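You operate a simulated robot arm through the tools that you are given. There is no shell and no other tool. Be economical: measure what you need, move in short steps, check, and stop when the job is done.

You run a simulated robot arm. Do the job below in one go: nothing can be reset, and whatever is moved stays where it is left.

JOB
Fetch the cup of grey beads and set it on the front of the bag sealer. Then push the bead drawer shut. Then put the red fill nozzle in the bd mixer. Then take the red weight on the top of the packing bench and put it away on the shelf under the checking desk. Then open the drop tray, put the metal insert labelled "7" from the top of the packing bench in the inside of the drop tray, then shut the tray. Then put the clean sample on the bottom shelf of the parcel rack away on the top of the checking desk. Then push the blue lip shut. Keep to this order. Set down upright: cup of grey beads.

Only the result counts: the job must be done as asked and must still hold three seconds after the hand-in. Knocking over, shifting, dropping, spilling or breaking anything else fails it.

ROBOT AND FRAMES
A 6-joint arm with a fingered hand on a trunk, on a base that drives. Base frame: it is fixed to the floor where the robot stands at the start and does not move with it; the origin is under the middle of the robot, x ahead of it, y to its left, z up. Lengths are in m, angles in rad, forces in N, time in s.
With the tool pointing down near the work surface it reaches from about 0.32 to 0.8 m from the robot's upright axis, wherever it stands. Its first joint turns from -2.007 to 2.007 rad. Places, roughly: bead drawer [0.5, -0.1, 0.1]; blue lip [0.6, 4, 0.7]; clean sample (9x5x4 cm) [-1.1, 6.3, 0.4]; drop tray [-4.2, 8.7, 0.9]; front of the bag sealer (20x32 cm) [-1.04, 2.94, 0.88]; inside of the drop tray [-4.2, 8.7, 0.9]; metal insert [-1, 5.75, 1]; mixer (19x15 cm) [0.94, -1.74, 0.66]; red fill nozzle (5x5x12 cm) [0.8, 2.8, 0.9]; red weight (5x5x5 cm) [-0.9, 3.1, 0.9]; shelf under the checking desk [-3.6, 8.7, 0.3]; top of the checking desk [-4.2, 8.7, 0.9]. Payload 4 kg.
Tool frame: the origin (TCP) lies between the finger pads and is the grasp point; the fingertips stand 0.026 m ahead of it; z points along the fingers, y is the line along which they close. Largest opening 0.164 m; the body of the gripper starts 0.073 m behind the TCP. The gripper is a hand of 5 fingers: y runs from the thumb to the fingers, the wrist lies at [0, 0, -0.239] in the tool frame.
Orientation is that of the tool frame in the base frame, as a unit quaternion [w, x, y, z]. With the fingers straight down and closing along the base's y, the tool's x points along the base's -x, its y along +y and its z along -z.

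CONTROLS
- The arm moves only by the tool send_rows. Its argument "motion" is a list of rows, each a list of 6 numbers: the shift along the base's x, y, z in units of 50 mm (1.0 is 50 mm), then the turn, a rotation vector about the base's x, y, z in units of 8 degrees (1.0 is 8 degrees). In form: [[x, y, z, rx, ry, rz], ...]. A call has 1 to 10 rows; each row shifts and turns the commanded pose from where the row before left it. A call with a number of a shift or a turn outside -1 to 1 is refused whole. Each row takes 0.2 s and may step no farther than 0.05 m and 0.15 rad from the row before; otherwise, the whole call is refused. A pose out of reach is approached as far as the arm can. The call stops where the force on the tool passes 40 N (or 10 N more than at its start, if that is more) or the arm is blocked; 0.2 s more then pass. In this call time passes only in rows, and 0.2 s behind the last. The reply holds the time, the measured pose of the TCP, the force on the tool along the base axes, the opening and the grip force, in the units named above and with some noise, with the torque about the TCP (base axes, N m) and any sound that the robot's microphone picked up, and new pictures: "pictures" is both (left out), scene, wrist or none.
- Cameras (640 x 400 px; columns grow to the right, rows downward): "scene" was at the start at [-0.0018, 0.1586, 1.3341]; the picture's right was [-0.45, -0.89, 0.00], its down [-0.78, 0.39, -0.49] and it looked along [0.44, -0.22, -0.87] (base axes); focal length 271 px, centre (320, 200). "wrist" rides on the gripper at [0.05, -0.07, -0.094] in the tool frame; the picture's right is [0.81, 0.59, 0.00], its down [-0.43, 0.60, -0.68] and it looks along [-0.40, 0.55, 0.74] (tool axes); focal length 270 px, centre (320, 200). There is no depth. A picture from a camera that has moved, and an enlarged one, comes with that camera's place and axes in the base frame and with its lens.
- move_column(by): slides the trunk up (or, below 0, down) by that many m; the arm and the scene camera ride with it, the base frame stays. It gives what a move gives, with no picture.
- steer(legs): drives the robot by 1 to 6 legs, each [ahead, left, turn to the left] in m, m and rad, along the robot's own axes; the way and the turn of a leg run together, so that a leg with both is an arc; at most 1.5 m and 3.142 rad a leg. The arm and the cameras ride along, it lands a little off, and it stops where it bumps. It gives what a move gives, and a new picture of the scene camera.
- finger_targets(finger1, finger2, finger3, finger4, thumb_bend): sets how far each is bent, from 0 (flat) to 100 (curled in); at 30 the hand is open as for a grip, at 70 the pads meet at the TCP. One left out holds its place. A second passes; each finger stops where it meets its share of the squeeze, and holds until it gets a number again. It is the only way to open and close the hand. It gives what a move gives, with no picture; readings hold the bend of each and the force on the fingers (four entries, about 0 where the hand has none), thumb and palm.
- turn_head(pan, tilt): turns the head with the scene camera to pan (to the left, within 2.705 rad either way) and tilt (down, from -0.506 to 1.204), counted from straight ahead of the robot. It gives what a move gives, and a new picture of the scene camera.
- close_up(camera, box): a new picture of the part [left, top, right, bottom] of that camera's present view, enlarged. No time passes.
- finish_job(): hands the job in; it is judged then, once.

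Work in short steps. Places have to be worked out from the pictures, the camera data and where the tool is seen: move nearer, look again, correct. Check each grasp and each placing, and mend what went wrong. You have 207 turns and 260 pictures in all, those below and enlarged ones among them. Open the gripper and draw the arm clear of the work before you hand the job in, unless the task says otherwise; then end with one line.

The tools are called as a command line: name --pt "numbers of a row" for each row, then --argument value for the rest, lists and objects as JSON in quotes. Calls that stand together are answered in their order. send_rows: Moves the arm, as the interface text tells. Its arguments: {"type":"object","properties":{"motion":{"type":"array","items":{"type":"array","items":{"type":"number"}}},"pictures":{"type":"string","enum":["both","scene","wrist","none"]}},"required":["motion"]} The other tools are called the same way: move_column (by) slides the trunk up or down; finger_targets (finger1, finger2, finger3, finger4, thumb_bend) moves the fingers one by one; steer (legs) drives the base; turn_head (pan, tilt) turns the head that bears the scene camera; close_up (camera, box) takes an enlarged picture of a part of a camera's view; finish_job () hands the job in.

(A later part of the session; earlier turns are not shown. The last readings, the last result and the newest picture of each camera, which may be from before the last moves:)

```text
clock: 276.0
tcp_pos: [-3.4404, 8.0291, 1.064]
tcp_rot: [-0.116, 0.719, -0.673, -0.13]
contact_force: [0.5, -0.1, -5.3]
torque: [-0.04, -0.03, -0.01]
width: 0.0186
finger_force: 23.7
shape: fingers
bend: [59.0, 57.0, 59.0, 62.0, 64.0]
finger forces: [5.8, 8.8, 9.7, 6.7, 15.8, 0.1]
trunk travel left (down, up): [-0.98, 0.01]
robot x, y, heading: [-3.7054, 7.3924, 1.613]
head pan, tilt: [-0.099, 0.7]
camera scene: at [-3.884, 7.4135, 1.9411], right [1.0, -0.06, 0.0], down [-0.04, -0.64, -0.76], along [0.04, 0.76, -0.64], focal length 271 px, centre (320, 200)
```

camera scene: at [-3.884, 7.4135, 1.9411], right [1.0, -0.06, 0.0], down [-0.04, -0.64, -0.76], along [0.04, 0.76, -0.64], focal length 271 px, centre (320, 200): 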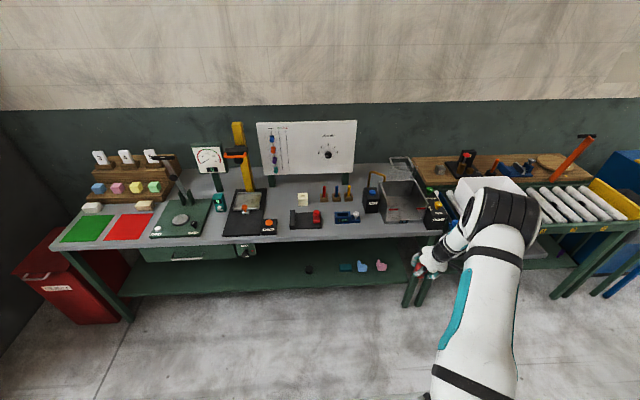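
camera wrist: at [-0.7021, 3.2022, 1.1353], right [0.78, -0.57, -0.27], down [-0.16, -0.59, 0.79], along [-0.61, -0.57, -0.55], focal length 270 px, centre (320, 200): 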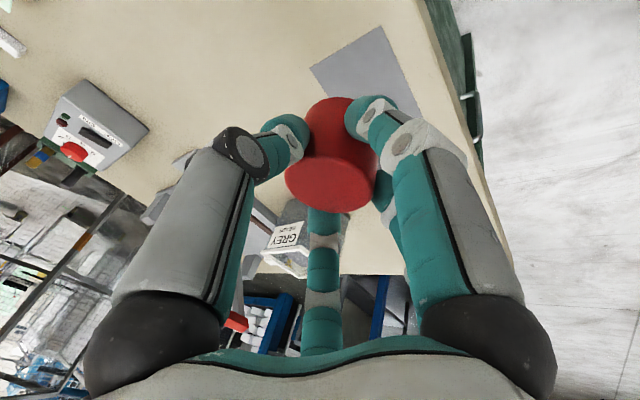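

I zoom on the lower shelf to choose a free spot.

close_up --camera "scene" --box '[240, 180, 440, 310]'

```text
3.08 times, centred on (340, 245) of scene
camera zoom: at [-3.884, 7.4135, 1.9411], right [1.0, -0.06, 0.0], down [-0.04, -0.64, -0.76], along [0.04, 0.76, -0.64], focal length 835 px, centre (258, 62)
```

zoom: 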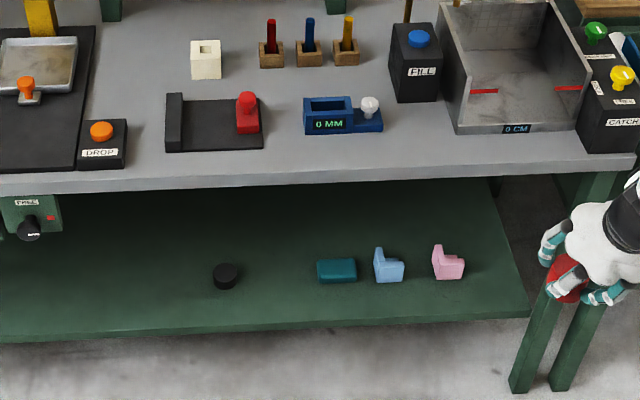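

I'll set it at (−3.775, 8.53), between the black puck and the teal box, using the same low posture that worked for the cup. First shift the base left, tip the tool to 37° and raise the hand relative to the trunk.

steer --legs '[[0, 0.3, -0.045]]'

send_rows --pt "0 0.3 0.8 1 0 0" --pt "0 0.3 0.8 1 0 0" --pt "0 0 0.9 0.1 0 0" --pt "0 0 0.9 0 0 0" --pt "0 0 0.9 0 0 0" --pt "0 0 0.9 0 0 0" --pictures "none"

move_column --by -0.4

move_column --by -0.4

move_column --by -0.17

turn_head --pan -0.15 --tilt 0.6

```text
clock: 278.0
tcp_pos: [-3.7129, 8.01, 1.0646]
tcp_rot: [-0.118, 0.704, -0.689, -0.127]
contact_force: [0.2, -0.1, -6.4]
torque: [-0.06, -0.05, 0.0]
width: 0.0187
finger_force: 23.3
shape: fingers
bend: [59.0, 57.0, 59.0, 62.0, 64.0]
finger forces: [5.6, 8.8, 9.7, 6.7, 15.9, 0.1]
trunk travel left (down, up): [-0.98, 0.01]
robot x, y, heading: [-4.0051, 7.3893, 1.569]
head pan, tilt: [-0.099, 0.7]
camera scene: at [-4.1837, 7.4151, 1.941], right [0.99, -0.1, 0.0], down [-0.06, -0.64, -0.76], along [0.08, 0.76, -0.64], focal length 271 px, centre (320, 200)
```

scene: 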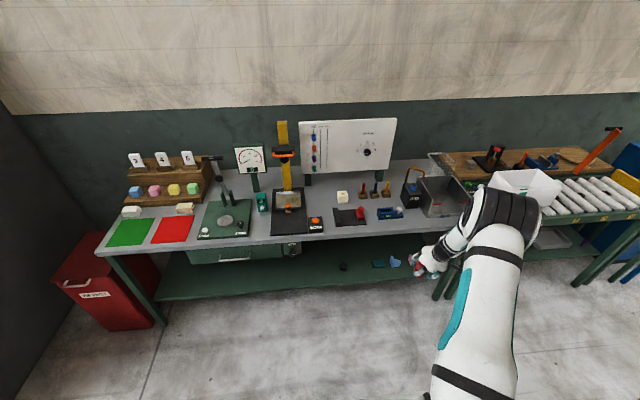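

```text
clock: 279.4
tcp_pos: [-3.7129, 8.0399, 1.3245]
tcp_rot: [-0.22, 0.679, -0.663, -0.226]
contact_force: [-0.6, -0.5, -6.4]
torque: [-0.08, -0.03, -0.01]
width: 0.0184
finger_force: 23.9
shape: fingers
bend: [59.0, 57.0, 59.0, 62.0, 64.0]
finger forces: [5.9, 9.5, 9.6, 6.5, 15.9, 0.0]
trunk travel left (down, up): [-0.98, 0.01]
robot x, y, heading: [-4.0023, 7.3875, 1.574]
head pan, tilt: [-0.099, 0.7]
```

```text
clock: 283.3
tcp_pos: [-3.7107, 8.0397, 0.924]
tcp_rot: [-0.219, 0.68, -0.662, -0.227]
contact_force: [-0.5, -0.4, -5.5]
torque: [-0.08, -0.01, 0.0]
width: 0.0182
finger_force: 23.6
shape: fingers
bend: [59.0, 57.0, 59.0, 62.0, 64.0]
finger forces: [5.9, 9.6, 9.5, 6.6, 15.8, 0.0]
trunk travel left (down, up): [-0.58, 0.41]
robot x, y, heading: [-4.0076, 7.3891, 1.575]
head pan, tilt: [-0.099, 0.7]
```

```text
clock: 287.1
tcp_pos: [-3.7112, 8.0412, 0.5249]
tcp_rot: [-0.22, 0.679, -0.663, -0.226]
contact_force: [-0.4, -0.2, -6.3]
torque: [-0.11, -0.01, -0.04]
width: 0.0183
finger_force: 23.9
shape: fingers
bend: [59.0, 57.0, 59.0, 62.0, 64.0]
finger forces: [5.9, 9.4, 9.6, 6.5, 15.9, 0.0]
trunk travel left (down, up): [-0.18, 0.81]
robot x, y, heading: [-4.0027, 7.3882, 1.566]
head pan, tilt: [-0.099, 0.7]
```

```text
clock: 289.0
tcp_pos: [-3.7107, 8.0404, 0.3547]
tcp_rot: [-0.22, 0.68, -0.662, -0.226]
contact_force: [0.5, 0.2, -5.2]
torque: [-0.09, -0.05, 0.0]
width: 0.0181
finger_force: 23.6
shape: fingers
bend: [59.0, 57.0, 59.0, 62.0, 64.0]
finger forces: [5.8, 9.5, 9.5, 6.4, 16.0, 0.1]
trunk travel left (down, up): [-0.01, 0.98]
robot x, y, heading: [-4.0042, 7.3865, 1.573]
head pan, tilt: [-0.099, 0.7]
```

```text
clock: 289.7
tcp_pos: [-3.7118, 8.0406, 0.3549]
tcp_rot: [-0.22, 0.679, -0.663, -0.227]
contact_force: [0.4, -0.5, -5.5]
torque: [-0.09, -0.03, -0.01]
width: 0.0183
finger_force: 23.7
shape: fingers
bend: [59.0, 57.0, 59.0, 62.0, 64.0]
finger forces: [5.8, 9.5, 9.6, 6.5, 16.0, 0.0]
trunk travel left (down, up): [-0.01, 0.98]
robot x, y, heading: [-4.007, 7.3883, 1.566]
head pan, tilt: [-0.15, 0.6]
camera scene: at [-4.1781, 7.4175, 0.9797], right [0.99, -0.15, 0.0], down [-0.09, -0.56, -0.82], along [0.12, 0.82, -0.57], focal length 271 px, centre (320, 200)
```

scene: 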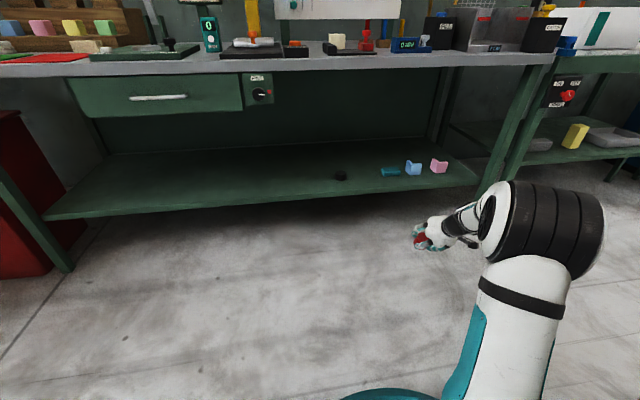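

Shelf height ≈0.31; puck at (−3.89, 8.56), teal box's left edge at −3.67. I raise slightly, drive in 0.3 m, then extend the arm under the desk.

move_column --by 0.08

steer --legs '[[0.3, 0.05, 0]]'

close_up --camera "wrist" --box '[0, 0, 640, 400]'

```text
clock: 290.9
tcp_pos: [-3.7126, 8.0393, 0.4334]
tcp_rot: [-0.22, 0.679, -0.663, -0.226]
contact_force: [-0.3, 0.2, -6.0]
torque: [-0.08, -0.04, 0.01]
width: 0.0183
finger_force: 23.8
shape: fingers
bend: [59.0, 57.0, 59.0, 62.0, 64.0]
finger forces: [5.8, 9.5, 9.6, 6.4, 15.9, 0.0]
trunk travel left (down, up): [-0.09, 0.9]
robot x, y, heading: [-4.0053, 7.389, 1.569]
head pan, tilt: [-0.15, 0.6]
```

```text
clock: 292.9
tcp_pos: [-3.7532, 8.3336, 0.435]
tcp_rot: [-0.221, 0.677, -0.666, -0.225]
contact_force: [-0.2, -0.2, -5.7]
torque: [-0.11, -0.01, 0.01]
width: 0.0177
finger_force: 23.5
shape: fingers
bend: [59.0, 57.0, 59.0, 62.0, 64.0]
finger forces: [5.8, 9.6, 9.6, 6.5, 15.9, 0.0]
trunk travel left (down, up): [-0.09, 0.9]
robot x, y, heading: [-4.0515, 7.6828, 1.558]
head pan, tilt: [-0.15, 0.6]
camera scene: at [-4.2262, 7.7149, 1.0598], right [0.99, -0.16, 0.0], down [-0.09, -0.56, -0.82], along [0.13, 0.81, -0.57], focal length 271 px, centre (320, 200)
```

scene: 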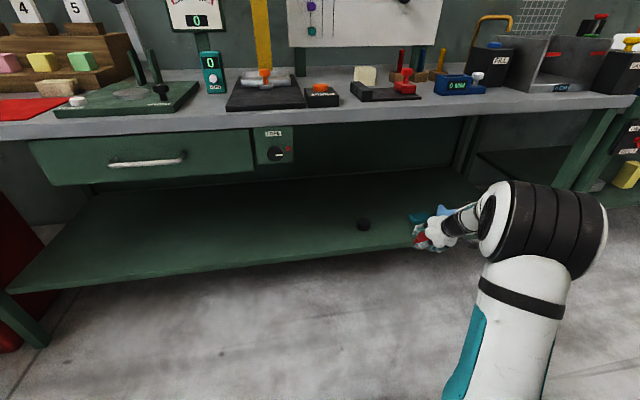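

```text
1.00 times, centred on (320, 200) of wrist (not enlarged: the box is as wide or as high as the picture)
camera zoom: at [-3.6822, 8.2394, 0.479], right [-0.58, -0.66, -0.48], down [-0.59, -0.07, 0.8], along [-0.56, 0.75, -0.35], focal length 270 px, centre (320, 200)
```

zoom: 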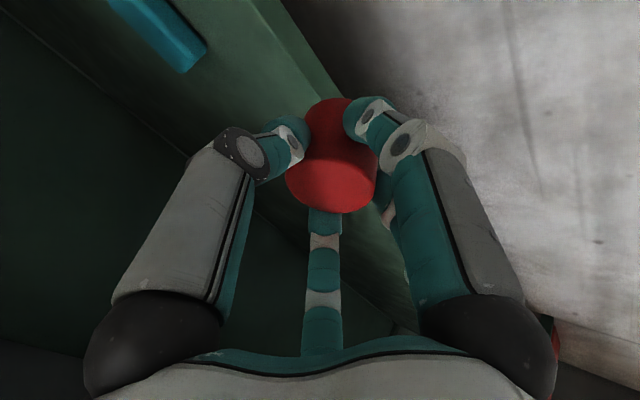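

Hand is at the shelf's front edge. I extend 0.2 m in and check.

send_rows --pt "-0.2 0.8 0 0 0 0" --pt "-0.2 0.8 0 0 0 0" --pt "0 0.8 0 0 0 0" --pt "0 0.8 -0.2 0 0 0" --pt "0 0.8 -0.2 0 0 0" --pictures "both"

close_up --camera "scene" --box '[320, 150, 520, 280]'

```text
clock: 294.1
tcp_pos: [-3.7748, 8.5355, 0.4105]
tcp_rot: [-0.22, 0.676, -0.666, -0.225]
contact_force: [0.8, 0.6, -5.5]
torque: [-0.11, -0.01, 0.04]
width: 0.0178
finger_force: 23.0
shape: fingers
bend: [59.0, 57.0, 59.0, 63.0, 64.0]
finger forces: [5.9, 9.3, 9.7, 6.6, 15.8, 0.0]
trunk travel left (down, up): [-0.09, 0.9]
robot x, y, heading: [-4.0554, 7.6838, 1.556]
head pan, tilt: [-0.15, 0.6]
camera scene: at [-4.2262, 7.7149, 1.0598], right [0.99, -0.16, 0.0], down [-0.09, -0.56, -0.82], along [0.13, 0.81, -0.57], focal length 271 px, centre (320, 200)
camera wrist: at [-3.7028, 8.4407, 0.4563], right [-0.58, -0.66, -0.48], down [-0.59, -0.07, 0.8], along [-0.56, 0.75, -0.35], focal length 270 px, centre (320, 200)
```

scene: 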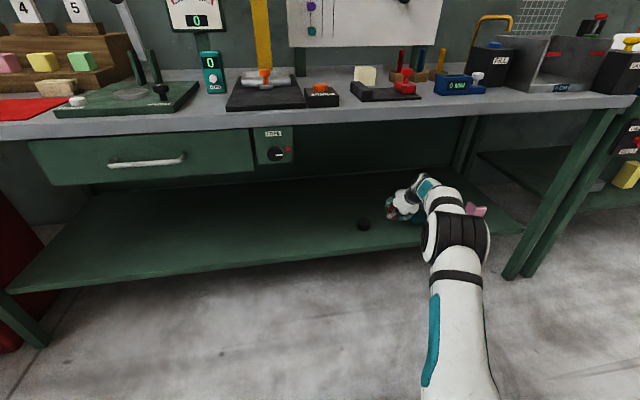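
wrist: 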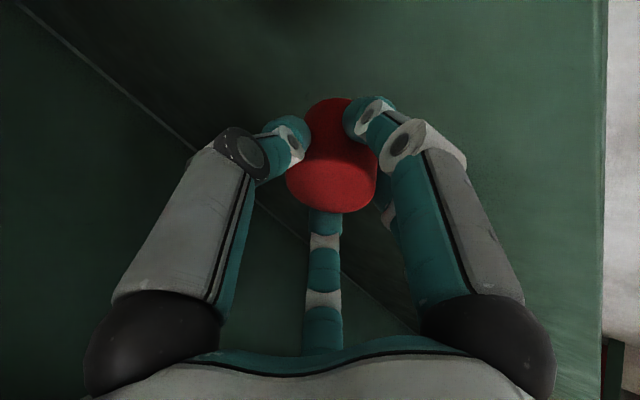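

```text
3.08 times, centred on (420, 215) of scene
camera zoom: at [-4.2262, 7.7149, 1.0598], right [0.99, -0.16, 0.0], down [-0.09, -0.56, -0.82], along [0.13, 0.81, -0.57], focal length 835 px, centre (12, 154)
```

zoom: 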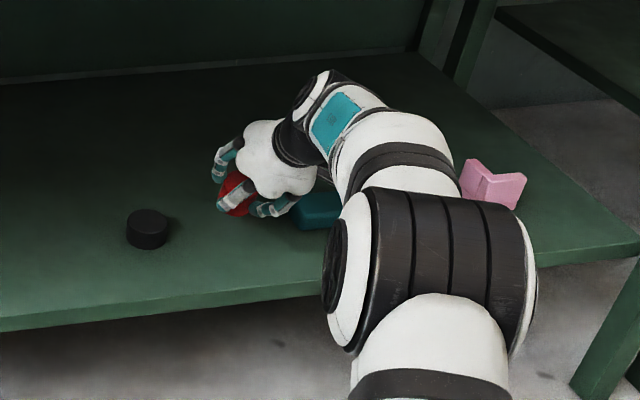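

Positioned between puck and teal box. I lower in small steps to contact.

send_rows --pt "0 0 -0.2 0 0 0" --pt "0 0 -0.15 0 0 0" --pt "0 0 -0.1 0 0 0" --pt "0 0 -0.1 0 0 0" --pt "0 0 -0.1 0 0 0" --pt "0 0 -0.1 0 0 0" --pt "0 0 -0.1 0 0 0" --pictures "wrist"

```text
clock: 295.7
tcp_pos: [-3.7738, 8.5347, 0.3709]
tcp_rot: [-0.22, 0.676, -0.666, -0.225]
contact_force: [0.3, 0.2, -5.7]
torque: [-0.09, 0.0, 0.03]
width: 0.0177
finger_force: 23.2
shape: fingers
bend: [59.0, 57.0, 59.0, 63.0, 64.0]
finger forces: [5.7, 9.4, 9.6, 6.5, 15.7, 0.0]
trunk travel left (down, up): [-0.09, 0.9]
robot x, y, heading: [-4.0518, 7.681, 1.56]
head pan, tilt: [-0.15, 0.6]
camera wrist: at [-3.702, 8.4396, 0.4161], right [-0.58, -0.66, -0.48], down [-0.59, -0.07, 0.8], along [-0.56, 0.75, -0.35], focal length 270 px, centre (320, 200)
```

wrist: 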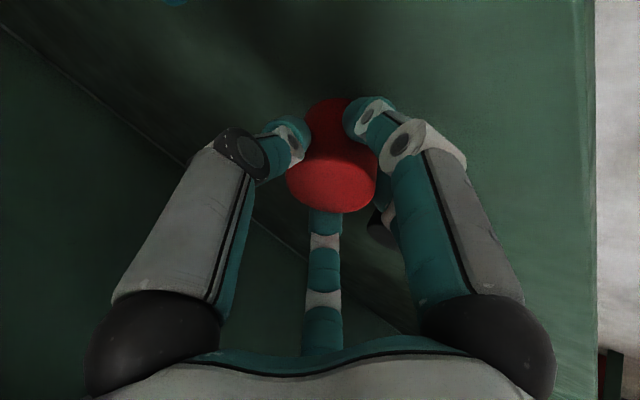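

Still free; I shift 1 cm right, away from the puck, and continue down.

send_rows --pt "0.2 0 -0.08 0 0 0" --pt "0 0 -0.08 0 0 0" --pt "0 0 -0.08 0 0 0" --pt "0 0 -0.08 0 0 0" --pt "0 0 -0.08 0 0 0" --pt "0 0 -0.08 0 0 0" --pt "0 0 -0.08 0 0 0" --pictures "wrist"

```text
clock: 297.3
tcp_pos: [-3.7621, 8.5346, 0.3535]
tcp_rot: [-0.228, 0.675, -0.664, -0.226]
contact_force: [6.3, 2.3, 35.0]
torque: [-0.02, -0.1, 0.02]
width: 0.0147
finger_force: 33.0
shape: fingers
bend: [60.0, 58.0, 58.0, 60.0, 64.0]
finger forces: [13.1, 11.8, 11.4, 10.5, 19.9, 0.0]
trunk travel left (down, up): [-0.09, 0.9]
robot x, y, heading: [-4.0536, 7.6807, 1.566]
head pan, tilt: [-0.15, 0.6]
camera wrist: at [-3.6906, 8.4395, 0.3975], right [-0.58, -0.65, -0.5], down [-0.6, -0.08, 0.8], along [-0.56, 0.76, -0.34], focal length 270 px, centre (320, 200)
```

wrist: 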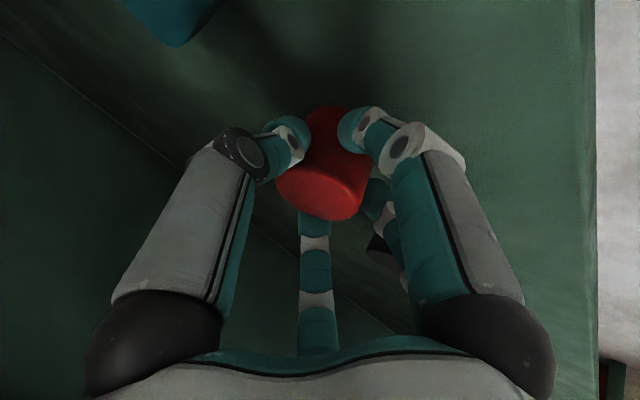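

Contact. I relieve 10 mm and open the fingers gently.

send_rows --pt "0 0 0.2 0 0 0" --pictures "none"

finger_targets --finger1 48 --finger2 48 --finger3 48 --finger4 46 --thumb_bend 48

close_up --camera "wrist" --box '[0, 0, 640, 400]'

```text
clock: 297.7
tcp_pos: [-3.7633, 8.5334, 0.3565]
tcp_rot: [-0.221, 0.676, -0.666, -0.226]
contact_force: [6.4, 3.7, 19.5]
torque: [0.15, -0.15, -0.06]
width: 0.0151
finger_force: 28.1
shape: fingers
bend: [60.0, 58.0, 58.0, 60.0, 64.0]
finger forces: [8.7, 9.9, 9.3, 8.1, 19.7, 0.0]
trunk travel left (down, up): [-0.09, 0.9]
robot x, y, heading: [-4.0574, 7.6868, 1.561]
head pan, tilt: [-0.15, 0.6]
```

```text
clock: 298.7
tcp_pos: [-3.7635, 8.5316, 0.3537]
tcp_rot: [-0.221, 0.676, -0.666, -0.226]
contact_force: [-1.2, 1.9, 3.7]
torque: [0.0, 0.04, -0.02]
width: 0.0418
finger_force: 2.0
shape: fingers
bend: [52.0, 48.0, 48.0, 46.0, 48.0]
finger forces: [4.1, 0.0, 0.0, 0.0, 0.1, 0.0]
trunk travel left (down, up): [-0.09, 0.9]
robot x, y, heading: [-4.0516, 7.6791, 1.561]
head pan, tilt: [-0.15, 0.6]
```

```text
1.00 times, centred on (320, 200) of wrist (not enlarged: the box is as wide or as high as the picture)
camera zoom: at [-3.6923, 8.4387, 0.3988], right [-0.58, -0.66, -0.48], down [-0.59, -0.07, 0.8], along [-0.56, 0.75, -0.35], focal length 270 px, centre (320, 200)
```

zoom: 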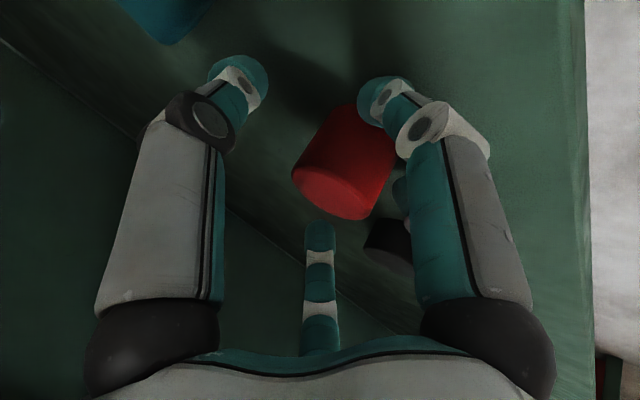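

The weight stands free. I rise 0.06 m straight, then withdraw.

send_rows --pt "0 -0.1 0.2 0 0 0" --pt "0 0 0.4 0 0 0" --pt "0 0 0.6 0 0 0" --pt "0 -0.4 0.4 0 0 0" --pt "0 -0.9 0 0 0 0" --pt "0 -0.9 0 0 0 0" --pt "0 -0.9 0 0 0 0" --pictures "scene"

close_up --camera "scene" --box '[320, 150, 520, 280]'

```text
clock: 300.3
tcp_pos: [-3.7636, 8.3729, 0.432]
tcp_rot: [-0.221, 0.676, -0.666, -0.225]
contact_force: [1.0, -0.8, -0.6]
torque: [0.01, 0.02, -0.02]
width: 0.0469
finger_force: 0.1
shape: fingers
bend: [48.0, 48.0, 48.0, 46.0, 48.0]
finger forces: [0.0, 0.1, 0.0, 0.0, 0.0, 0.0]
trunk travel left (down, up): [-0.09, 0.9]
robot x, y, heading: [-4.0514, 7.6812, 1.559]
head pan, tilt: [-0.15, 0.6]
camera scene: at [-4.2263, 7.7147, 1.0597], right [0.99, -0.16, 0.0], down [-0.09, -0.56, -0.82], along [0.13, 0.81, -0.57], focal length 271 px, centre (320, 200)
```

scene: 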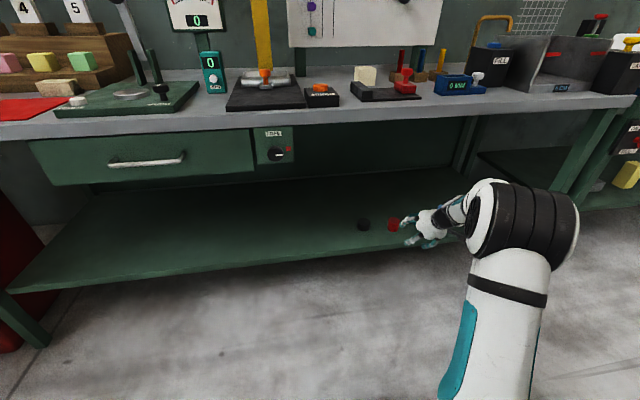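

```text
3.08 times, centred on (420, 215) of scene
camera zoom: at [-4.2263, 7.7147, 1.0597], right [0.99, -0.16, 0.0], down [-0.09, -0.56, -0.82], along [0.13, 0.81, -0.57], focal length 835 px, centre (12, 154)
```

zoom: 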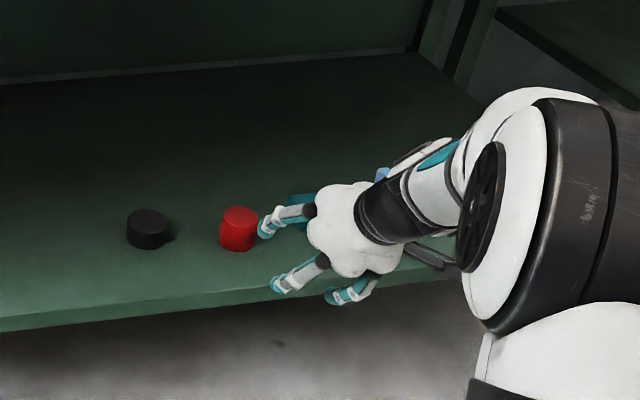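

Weight stands on the shelf, nothing else moved. Now the drop tray: I back off, raise the trunk and read the labels on the desk.

steer --legs '[[-0.3, 0, 0]]'

move_column --by 0.4

turn_head --pan -0.05 --tilt 0.5

close_up --camera "scene" --box '[180, 130, 360, 250]'

```text
clock: 302.3
tcp_pos: [-3.7711, 8.0786, 0.4312]
tcp_rot: [-0.22, 0.678, -0.664, -0.226]
contact_force: [0.0, 0.1, -0.8]
torque: [0.02, 0.03, 0.0]
width: 0.0469
finger_force: 0.0
shape: fingers
bend: [48.0, 48.0, 48.0, 46.0, 48.0]
finger forces: [0.0, 0.0, 0.0, 0.0, 0.0, 0.1]
trunk travel left (down, up): [-0.09, 0.9]
robot x, y, heading: [-4.053, 7.3899, 1.563]
head pan, tilt: [-0.15, 0.6]
camera scene: at [-4.2288, 7.4186, 1.0597], right [0.99, -0.15, 0.0], down [-0.09, -0.56, -0.83], along [0.13, 0.82, -0.57], focal length 271 px, centre (320, 200)
```

scene: 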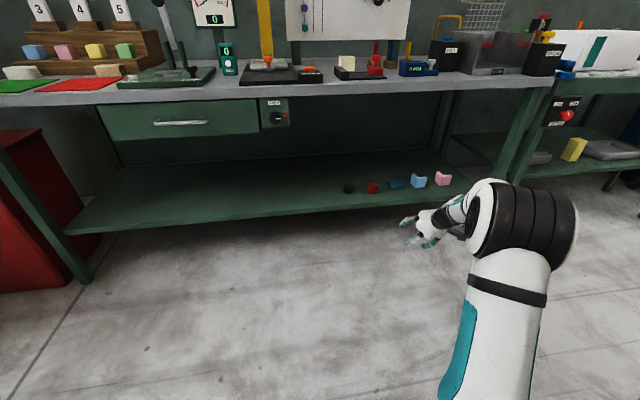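

```text
clock: 306.1
tcp_pos: [-3.7692, 8.0804, 0.8315]
tcp_rot: [-0.22, 0.679, -0.663, -0.226]
contact_force: [-0.4, 0.2, 0.2]
torque: [0.01, 0.0, 0.01]
width: 0.0468
finger_force: 0.1
shape: fingers
bend: [48.0, 48.0, 48.0, 46.0, 48.0]
finger forces: [0.0, 0.1, 0.0, 0.0, 0.0, 0.0]
trunk travel left (down, up): [-0.49, 0.5]
robot x, y, heading: [-4.0544, 7.3861, 1.565]
head pan, tilt: [-0.15, 0.6]
```

```text
clock: 306.8
tcp_pos: [-3.7696, 8.0797, 0.833]
tcp_rot: [-0.22, 0.678, -0.663, -0.226]
contact_force: [1.0, -0.6, 0.2]
torque: [0.0, 0.01, -0.01]
width: 0.0468
finger_force: 0.1
shape: fingers
bend: [48.0, 48.0, 48.0, 46.0, 48.0]
finger forces: [0.0, 0.0, 0.0, 0.0, 0.0, 0.0]
trunk travel left (down, up): [-0.49, 0.5]
robot x, y, heading: [-4.0556, 7.3862, 1.564]
head pan, tilt: [-0.051, 0.499]
camera scene: at [-4.2374, 7.4221, 1.4688], right [1.0, -0.06, 0.0], down [-0.03, -0.48, -0.88], along [0.05, 0.88, -0.48], focal length 271 px, centre (320, 200)
```

scene: 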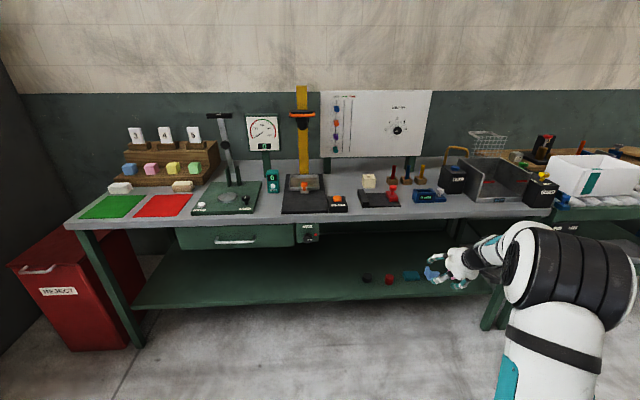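

```text
3.33 times, centred on (270, 190) of scene
camera zoom: at [-4.2374, 7.4221, 1.4688], right [1.0, -0.06, 0.0], down [-0.03, -0.48, -0.88], along [0.05, 0.88, -0.48], focal length 905 px, centre (487, 233)
```

zoom: 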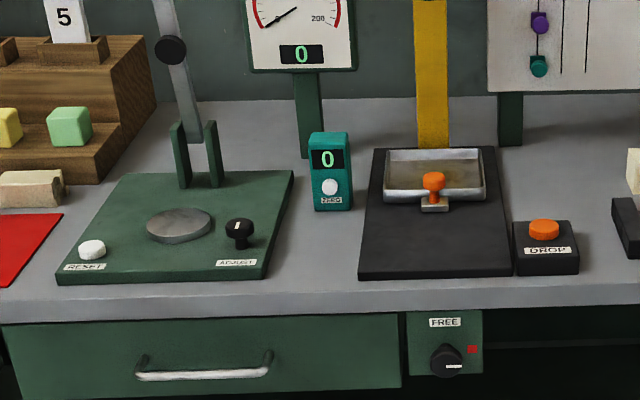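

The drop tray is the silver pan with the orange knob on the drop tester: knob at (−4.246, 8.584, 0.917), pan y≈8.59–8.74. I'll pull it by hooking closed fingertips behind its front wall. Move into position first.

finger_targets --finger1 70 --finger2 70 --finger3 70 --finger4 70 --thumb_bend 70

move_column --by 0.25

steer --legs '[[0, 0.45, 0.006], [0.4, 0, 0]]'

turn_head --pan 0 --tilt 0.8

close_up --camera "wrist" --box '[0, 0, 640, 400]'

```text
clock: 307.8
tcp_pos: [-3.7692, 8.0807, 0.8327]
tcp_rot: [-0.221, 0.678, -0.664, -0.226]
contact_force: [-0.4, -0.3, 0.0]
torque: [-0.05, -0.01, -0.02]
width: 0.0
finger_force: 0.0
shape: fingers
bend: [68.0, 68.0, 69.0, 68.0, 69.0]
finger forces: [0.0, 0.0, 0.0, 0.0, 0.1, 0.0]
trunk travel left (down, up): [-0.49, 0.5]
robot x, y, heading: [-4.0588, 7.3851, 1.569]
head pan, tilt: [-0.051, 0.499]
```

```text
clock: 310.4
tcp_pos: [-3.7699, 8.0805, 1.0808]
tcp_rot: [-0.22, 0.678, -0.664, -0.226]
contact_force: [-0.2, 0.5, 0.0]
torque: [-0.01, 0.01, 0.0]
width: 0.0001
finger_force: 0.0
shape: fingers
bend: [68.0, 68.0, 69.0, 68.0, 69.0]
finger forces: [0.0, 0.1, 0.0, 0.1, 0.0, 0.1]
trunk travel left (down, up): [-0.74, 0.25]
robot x, y, heading: [-4.0544, 7.3871, 1.568]
head pan, tilt: [-0.051, 0.499]
```

```text
clock: 315.2
tcp_pos: [-4.2401, 8.49, 1.0819]
tcp_rot: [-0.218, 0.684, -0.658, -0.228]
contact_force: [-0.6, 0.0, 0.1]
torque: [-0.01, -0.01, 0.0]
width: 0.0
finger_force: 0.1
shape: fingers
bend: [68.0, 68.0, 69.0, 68.0, 69.0]
finger forces: [0.0, 0.1, 0.0, 0.1, 0.1, 0.0]
trunk travel left (down, up): [-0.74, 0.25]
robot x, y, heading: [-4.5137, 7.7924, 1.582]
head pan, tilt: [-0.051, 0.499]
camera scene: at [-4.6953, 7.8242, 1.7188], right [1.0, -0.04, 0.0], down [-0.02, -0.48, -0.88], along [0.03, 0.88, -0.48], focal length 271 px, centre (320, 200)
```

scene: 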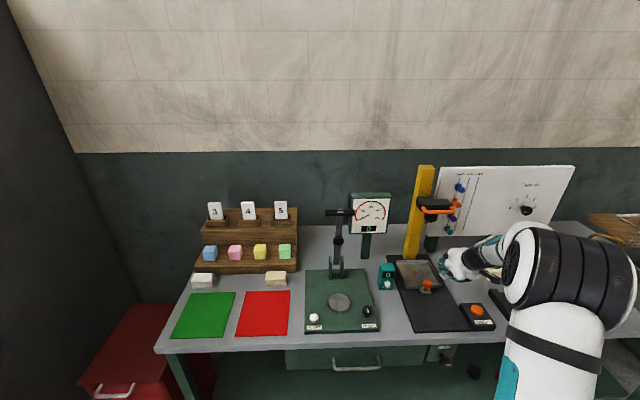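

```text
clock: 316.1
tcp_pos: [-4.2404, 8.4899, 1.0822]
tcp_rot: [-0.218, 0.684, -0.658, -0.229]
contact_force: [0.4, -0.7, 0.8]
torque: [0.01, -0.02, 0.01]
width: 0.0
finger_force: 0.1
shape: fingers
bend: [68.0, 68.0, 69.0, 68.0, 69.0]
finger forces: [0.0, 0.1, 0.0, 0.0, 0.1, 0.0]
trunk travel left (down, up): [-0.74, 0.25]
robot x, y, heading: [-4.5127, 7.7912, 1.587]
head pan, tilt: [0.0, 0.799]
camera scene: at [-4.6997, 7.8131, 1.6929], right [1.0, 0.01, 0.0], down [0.01, -0.72, -0.7], along [-0.01, 0.7, -0.72], focal length 271 px, centre (320, 200)
```

scene: 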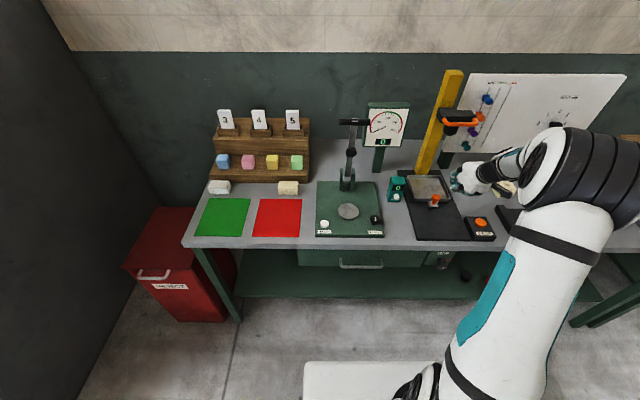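

```text
1.00 times, centred on (320, 200) of wrist (not enlarged: the box is as wide or as high as the picture)
camera zoom: at [-4.1665, 8.3973, 1.1268], right [-0.56, -0.67, -0.48], down [-0.59, -0.08, 0.8], along [-0.58, 0.74, -0.35], focal length 270 px, centre (320, 200)
```

zoom: 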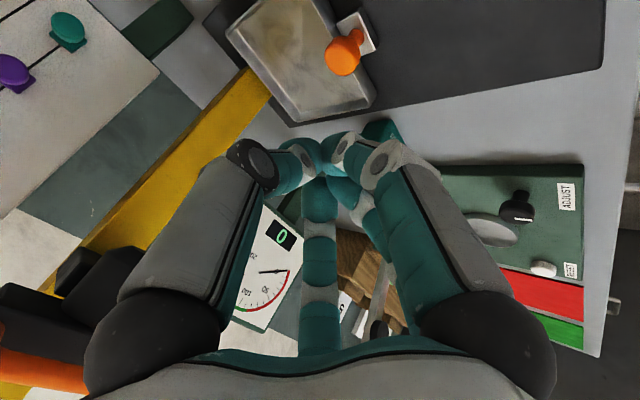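

Knob (−4.248, 8.586, 0.913); pan rim x −4.305…−4.175, y 8.574–8.717. I lower to z≈1.0 first, then go forward above the pan.

send_rows --pt "0 0.4 -0.8 0 0 0" --pt "0 0.6 -0.7 0 0 0" --pt "0.1 0.9 -0.2 0 0 0" --pt "0.1 0.9 -0.2 0 0 0" --pt "0 0.3 -0.2 0 0 0" --pictures "wrist"

close_up --camera "scene" --box '[370, 100, 530, 220]'

```text
clock: 317.2
tcp_pos: [-4.2293, 8.6451, 0.9773]
tcp_rot: [-0.218, 0.684, -0.658, -0.228]
contact_force: [0.2, -0.3, 0.7]
torque: [-0.01, 0.01, 0.0]
width: 0.0
finger_force: 0.0
shape: fingers
bend: [68.0, 68.0, 69.0, 68.0, 69.0]
finger forces: [0.0, 0.1, 0.0, 0.0, 0.0, 0.0]
trunk travel left (down, up): [-0.74, 0.25]
robot x, y, heading: [-4.5148, 7.7904, 1.582]
head pan, tilt: [0.0, 0.799]
camera wrist: at [-4.1551, 8.5517, 1.0225], right [-0.56, -0.67, -0.48], down [-0.59, -0.08, 0.8], along [-0.58, 0.74, -0.35], focal length 270 px, centre (320, 200)
```

wrist: 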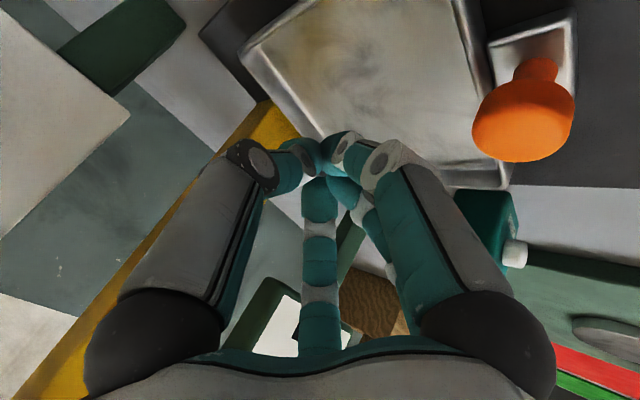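

```text
3.33 times, centred on (450, 160) of scene
camera zoom: at [-4.6998, 7.8134, 1.6929], right [1.0, 0.01, 0.0], down [0.01, -0.72, -0.7], along [-0.01, 0.7, -0.72], focal length 905 px, centre (-113, 333)
```

zoom: 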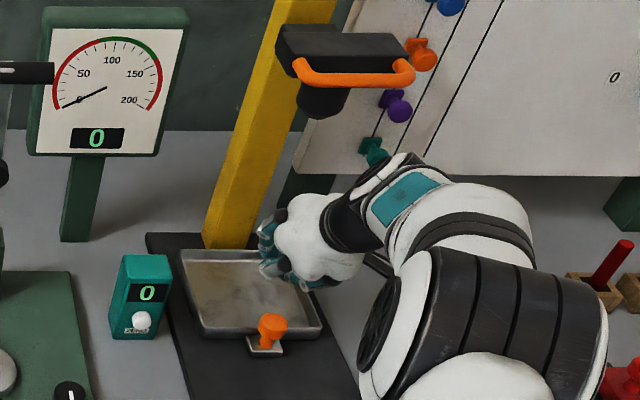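

Over the pan, clear of the drop head. I lower until the tips are just above the pan floor.

send_rows --pt "0 0 -0.3 0 0 0" --pt "0 0 -0.3 0 0 0" --pt "0 0 -0.2 0 0 0" --pt "0 0 -0.1 0 0 0" --pt "0 0 -0.1 0 0 0" --pictures "wrist"

```text
clock: 318.4
tcp_pos: [-4.2299, 8.6445, 0.926]
tcp_rot: [-0.219, 0.684, -0.657, -0.228]
contact_force: [-0.1, -0.4, -1.2]
torque: [-0.02, 0.0, 0.0]
width: 0.0001
finger_force: 0.0
shape: fingers
bend: [68.0, 68.0, 69.0, 68.0, 69.0]
finger forces: [0.1, 0.0, 0.0, 0.0, 0.0, 0.0]
trunk travel left (down, up): [-0.74, 0.25]
robot x, y, heading: [-4.5157, 7.7933, 1.581]
head pan, tilt: [0.0, 0.799]
camera wrist: at [-4.1562, 8.5519, 0.9715], right [-0.56, -0.67, -0.48], down [-0.59, -0.08, 0.8], along [-0.58, 0.74, -0.35], focal length 270 px, centre (320, 200)
```

wrist: 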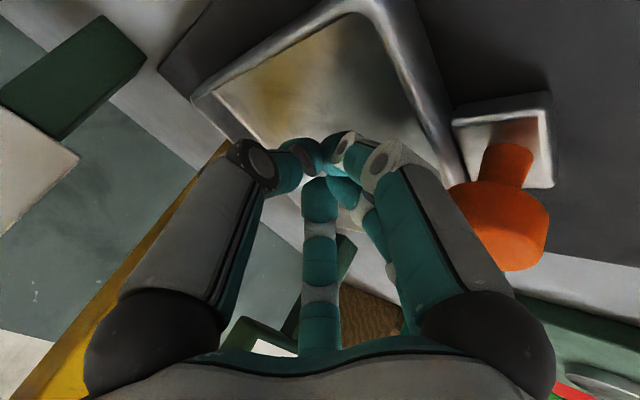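

Tips are about rim height. I shift 13 mm right to clear the knob and lower another 12 mm.

send_rows --pt "0.26 0 0 0 0 0" --pt "0 0 -0.12 0 0 0" --pt "0 0 -0.12 0 0 0" --pictures "none"

send_rows --pt "0 -0.3 0 0 0 0" --pt "0 -0.3 0 0 0 0" --pt "0 -0.3 0 0 0 0" --pictures "wrist"

close_up --camera "scene" --box '[370, 130, 530, 250]'

```text
clock: 319.2
tcp_pos: [-4.2166, 8.6446, 0.9163]
tcp_rot: [-0.219, 0.683, -0.658, -0.227]
contact_force: [0.0, 1.1, -0.1]
torque: [-0.04, 0.02, -0.04]
width: 0.0
finger_force: 0.4
shape: fingers
bend: [68.0, 68.0, 69.0, 68.0, 69.0]
finger forces: [0.1, 1.2, 0.0, 0.1, 0.1, 0.0]
trunk travel left (down, up): [-0.74, 0.25]
robot x, y, heading: [-4.5127, 7.7891, 1.589]
head pan, tilt: [0.0, 0.799]
```

```text
clock: 320.1
tcp_pos: [-4.2183, 8.6029, 0.916]
tcp_rot: [-0.218, 0.684, -0.658, -0.228]
contact_force: [-0.5, 1.1, 0.7]
torque: [-0.12, 0.04, -0.01]
width: 0.0003
finger_force: 0.7
shape: fingers
bend: [68.0, 68.0, 69.0, 68.0, 69.0]
finger forces: [0.0, 0.9, 0.1, 0.1, 0.0, 0.1]
trunk travel left (down, up): [-0.74, 0.25]
robot x, y, heading: [-4.5127, 7.7934, 1.583]
head pan, tilt: [0.0, 0.799]
camera wrist: at [-4.1438, 8.5078, 0.9599], right [-0.56, -0.67, -0.48], down [-0.59, -0.08, 0.8], along [-0.58, 0.74, -0.35], focal length 270 px, centre (320, 200)
```

wrist: 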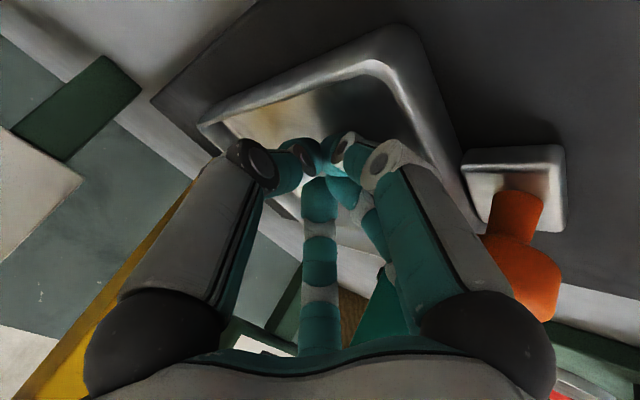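

```text
3.33 times, centred on (450, 190) of scene
camera zoom: at [-4.6998, 7.8128, 1.6929], right [1.0, 0.01, 0.0], down [0.01, -0.72, -0.7], along [-0.01, 0.7, -0.72], focal length 905 px, centre (-113, 233)
```

zoom: 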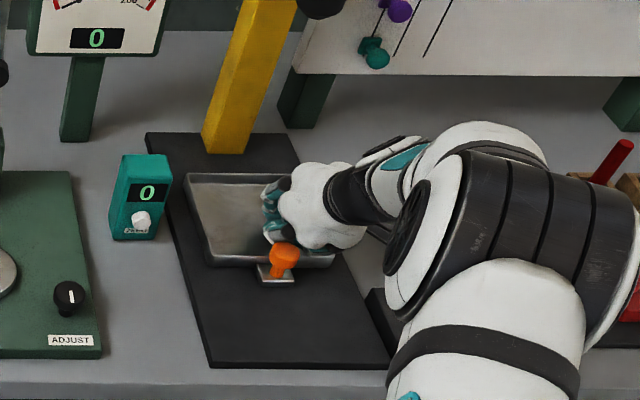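

The pan slides with the hand. I keep pulling in small rows until it stops or nears the board's front.

send_rows --pt "0 -0.4 0 0 0 0" --pt "0 -0.4 0 0 0 0" --pt "0 -0.4 0 0 0 0" --pt "0 -0.4 0 0 0 0" --pt "0 -0.4 0 0 0 0" --pictures "none"

close_up --camera "scene" --box '[370, 130, 530, 250]'

```text
clock: 321.2
tcp_pos: [-4.2175, 8.4995, 0.9171]
tcp_rot: [-0.218, 0.684, -0.657, -0.228]
contact_force: [0.1, -0.3, 0.0]
torque: [-0.02, 0.01, -0.04]
width: 0.0001
finger_force: 0.7
shape: fingers
bend: [68.0, 68.0, 69.0, 68.0, 69.0]
finger forces: [0.0, 0.9, 0.0, 0.0, 0.1, 0.0]
trunk travel left (down, up): [-0.74, 0.25]
robot x, y, heading: [-4.5108, 7.7901, 1.582]
head pan, tilt: [0.0, 0.799]
```

```text
3.33 times, centred on (450, 190) of scene
camera zoom: at [-4.6997, 7.8127, 1.6929], right [1.0, 0.01, 0.0], down [0.01, -0.72, -0.7], along [-0.01, 0.7, -0.72], focal length 905 px, centre (-113, 233)
```

zoom: 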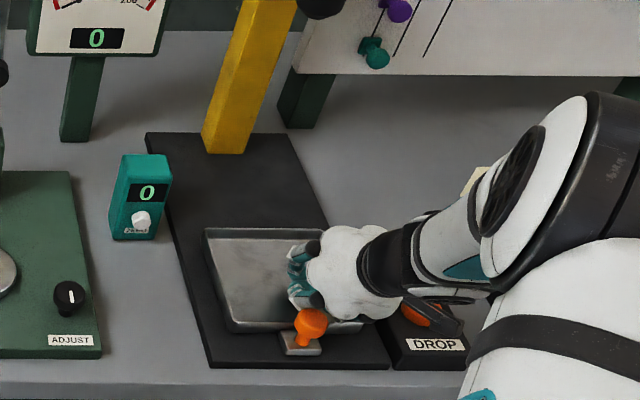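

Almost at the board's front. I pull another 0.02 m slowly to find its stop.

send_rows --pt "0 -0.15 0 0 0 0" --pt "0 -0.15 0 0 0 0" --pt "0 -0.15 0 0 0 0" --pictures "wrist"

close_up --camera "scene" --box '[370, 130, 530, 250]'

```text
clock: 322.1
tcp_pos: [-4.2168, 8.4863, 0.9248]
tcp_rot: [-0.224, 0.684, -0.654, -0.232]
contact_force: [-2.0, 12.5, 12.0]
torque: [-0.58, 0.35, -0.53]
width: 0.0001
finger_force: 9.1
shape: fingers
bend: [69.0, 70.0, 67.0, 68.0, 69.0]
finger forces: [0.0, 18.3, 0.1, 0.1, 0.0, 0.1]
trunk travel left (down, up): [-0.74, 0.25]
robot x, y, heading: [-4.5081, 7.7922, 1.585]
head pan, tilt: [0.0, 0.799]
stopped in row 3: the force on the tool passed its limit at 42 N (the readings are from after the stop); the commanded pose is now the measured one
camera wrist: at [-4.1427, 8.3934, 0.9675], right [-0.56, -0.66, -0.5], down [-0.59, -0.1, 0.8], along [-0.58, 0.74, -0.34], focal length 270 px, centre (320, 200)
```

wrist: 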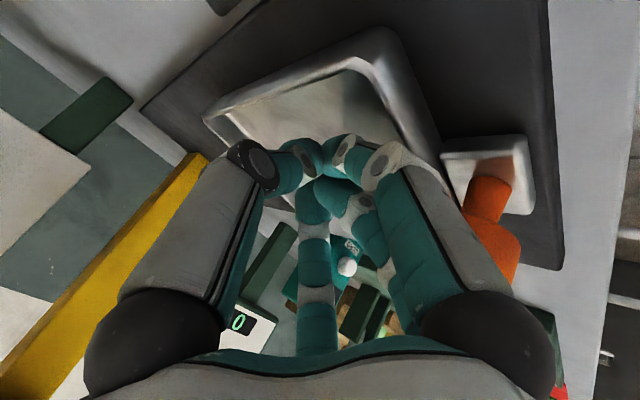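

```text
3.33 times, centred on (450, 190) of scene
camera zoom: at [-4.7004, 7.814, 1.6928], right [1.0, 0.02, 0.0], down [0.01, -0.72, -0.7], along [-0.01, 0.7, -0.72], focal length 905 px, centre (-113, 233)
```

zoom: 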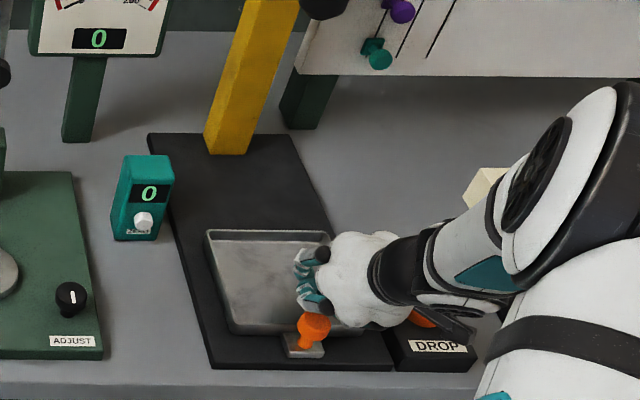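

End stop reached: the tray is fully open. I ease back, lift out and retract from the desk.

send_rows --pt "0 0.25 0.2 0 0 0" --pt "0 0 0.6 0 0 0" --pt "0 0 0.9 0 0 0" --pt "0 -0.5 0.8 0 0 0" --pt "0 -0.8 0.5 0 0 0" --pictures "scene"

close_up --camera "scene" --box '[370, 130, 530, 250]'

```text
clock: 323.3
tcp_pos: [-4.2166, 8.4269, 1.0707]
tcp_rot: [-0.222, 0.684, -0.656, -0.23]
contact_force: [-0.3, 0.4, 0.5]
torque: [0.02, 0.0, 0.01]
width: 0.0
finger_force: 0.1
shape: fingers
bend: [68.0, 70.0, 68.0, 68.0, 69.0]
finger forces: [0.0, 0.1, 0.1, 0.0, 0.1, 0.0]
trunk travel left (down, up): [-0.74, 0.25]
robot x, y, heading: [-4.5155, 7.7909, 1.589]
head pan, tilt: [0.0, 0.799]
camera scene: at [-4.7002, 7.8117, 1.6928], right [1.0, 0.02, 0.0], down [0.01, -0.72, -0.7], along [-0.01, 0.7, -0.72], focal length 271 px, centre (320, 200)
```

scene: 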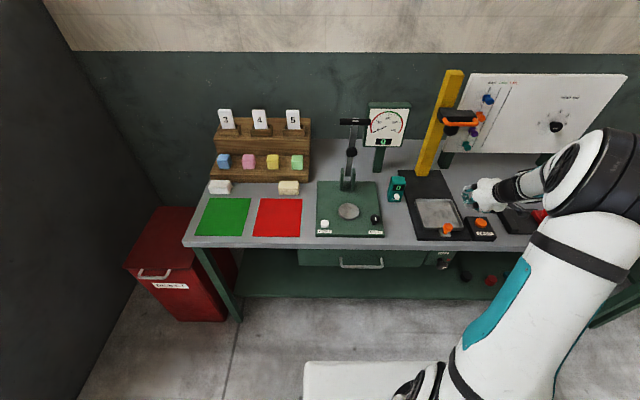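

```text
3.33 times, centred on (450, 190) of scene
camera zoom: at [-4.7002, 7.8117, 1.6928], right [1.0, 0.02, 0.0], down [0.01, -0.72, -0.7], along [-0.01, 0.7, -0.72], focal length 905 px, centre (-113, 233)
```

zoom: 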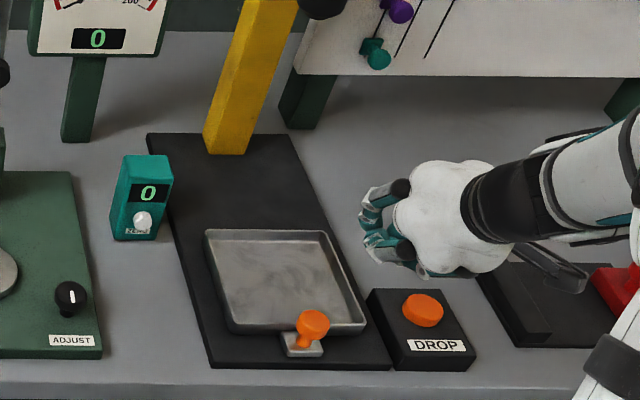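

Tray is open with nothing else disturbed. Next the insert "7" on the packing bench: I drive back along the corridor to the aisle, then south to y≈4.9.

move_column --by 0.15

steer --legs '[[-0.35, 0, -0.018], [0, -1.45, 0], [0, -1.45, 0], [0, -1.4, 0], [-1.3, 0, 0]]'

turn_head --pan 1.3 --tilt 0.6

```text
clock: 325.0
tcp_pos: [-4.2158, 8.4288, 1.22]
tcp_rot: [-0.222, 0.684, -0.656, -0.231]
contact_force: [-0.8, -0.7, -0.6]
torque: [0.02, -0.02, -0.01]
width: 0.0
finger_force: 0.1
shape: fingers
bend: [68.0, 70.0, 68.0, 68.0, 69.0]
finger forces: [0.0, 0.0, 0.0, 0.1, 0.1, 0.1]
trunk travel left (down, up): [-0.89, 0.1]
robot x, y, heading: [-4.5136, 7.7927, 1.593]
head pan, tilt: [0.0, 0.799]
```

```text
clock: 353.7
tcp_pos: [0.0812, 6.6706, 1.2205]
tcp_rot: [0.227, -0.669, 0.671, 0.226]
contact_force: [0.5, -0.6, 0.1]
torque: [-0.03, 0.02, 0.02]
width: 0.0001
finger_force: 0.1
shape: fingers
bend: [68.0, 70.0, 68.0, 68.0, 69.0]
finger forces: [0.0, 0.0, 0.0, 0.0, 0.0, 0.0]
trunk travel left (down, up): [-0.89, 0.1]
robot x, y, heading: [-0.2454, 6.0477, 1.541]
head pan, tilt: [0.0, 0.799]
camera scene: at [-0.4302, 6.0776, 1.8429], right [1.0, -0.03, 0.0], down [-0.02, -0.72, -0.7], along [0.02, 0.7, -0.72], focal length 271 px, centre (320, 200)
```

scene: 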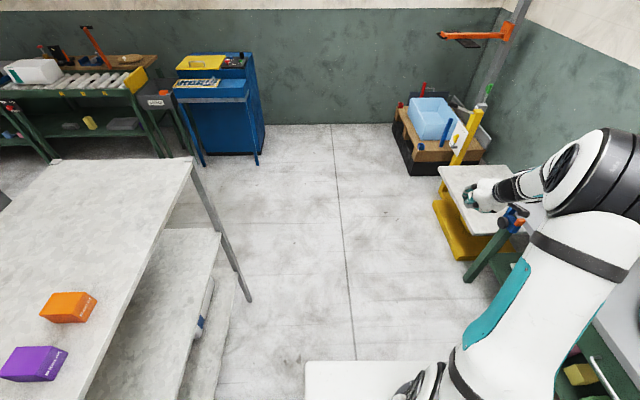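

```text
clock: 355.2
tcp_pos: [0.0819, 6.6713, 1.2204]
tcp_rot: [0.227, -0.669, 0.671, 0.225]
contact_force: [0.4, 0.7, -0.7]
torque: [0.0, 0.01, -0.01]
width: 0.0001
finger_force: 0.1
shape: fingers
bend: [68.0, 70.0, 68.0, 68.0, 69.0]
finger forces: [0.0, 0.0, 0.0, 0.0, 0.0, 0.0]
trunk travel left (down, up): [-0.89, 0.1]
robot x, y, heading: [-0.2469, 6.0466, 1.538]
head pan, tilt: [1.3, 0.6]
camera scene: at [-0.517, 6.0237, 1.8597], right [0.3, 0.95, 0.0], down [0.54, -0.17, -0.82], along [-0.79, 0.25, -0.57], focal length 271 px, centre (320, 200)
```

scene: 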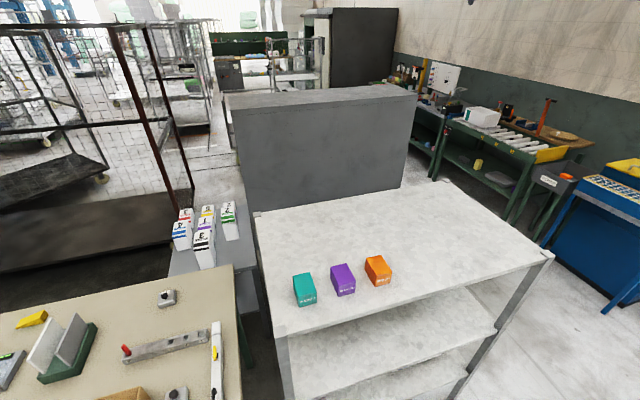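

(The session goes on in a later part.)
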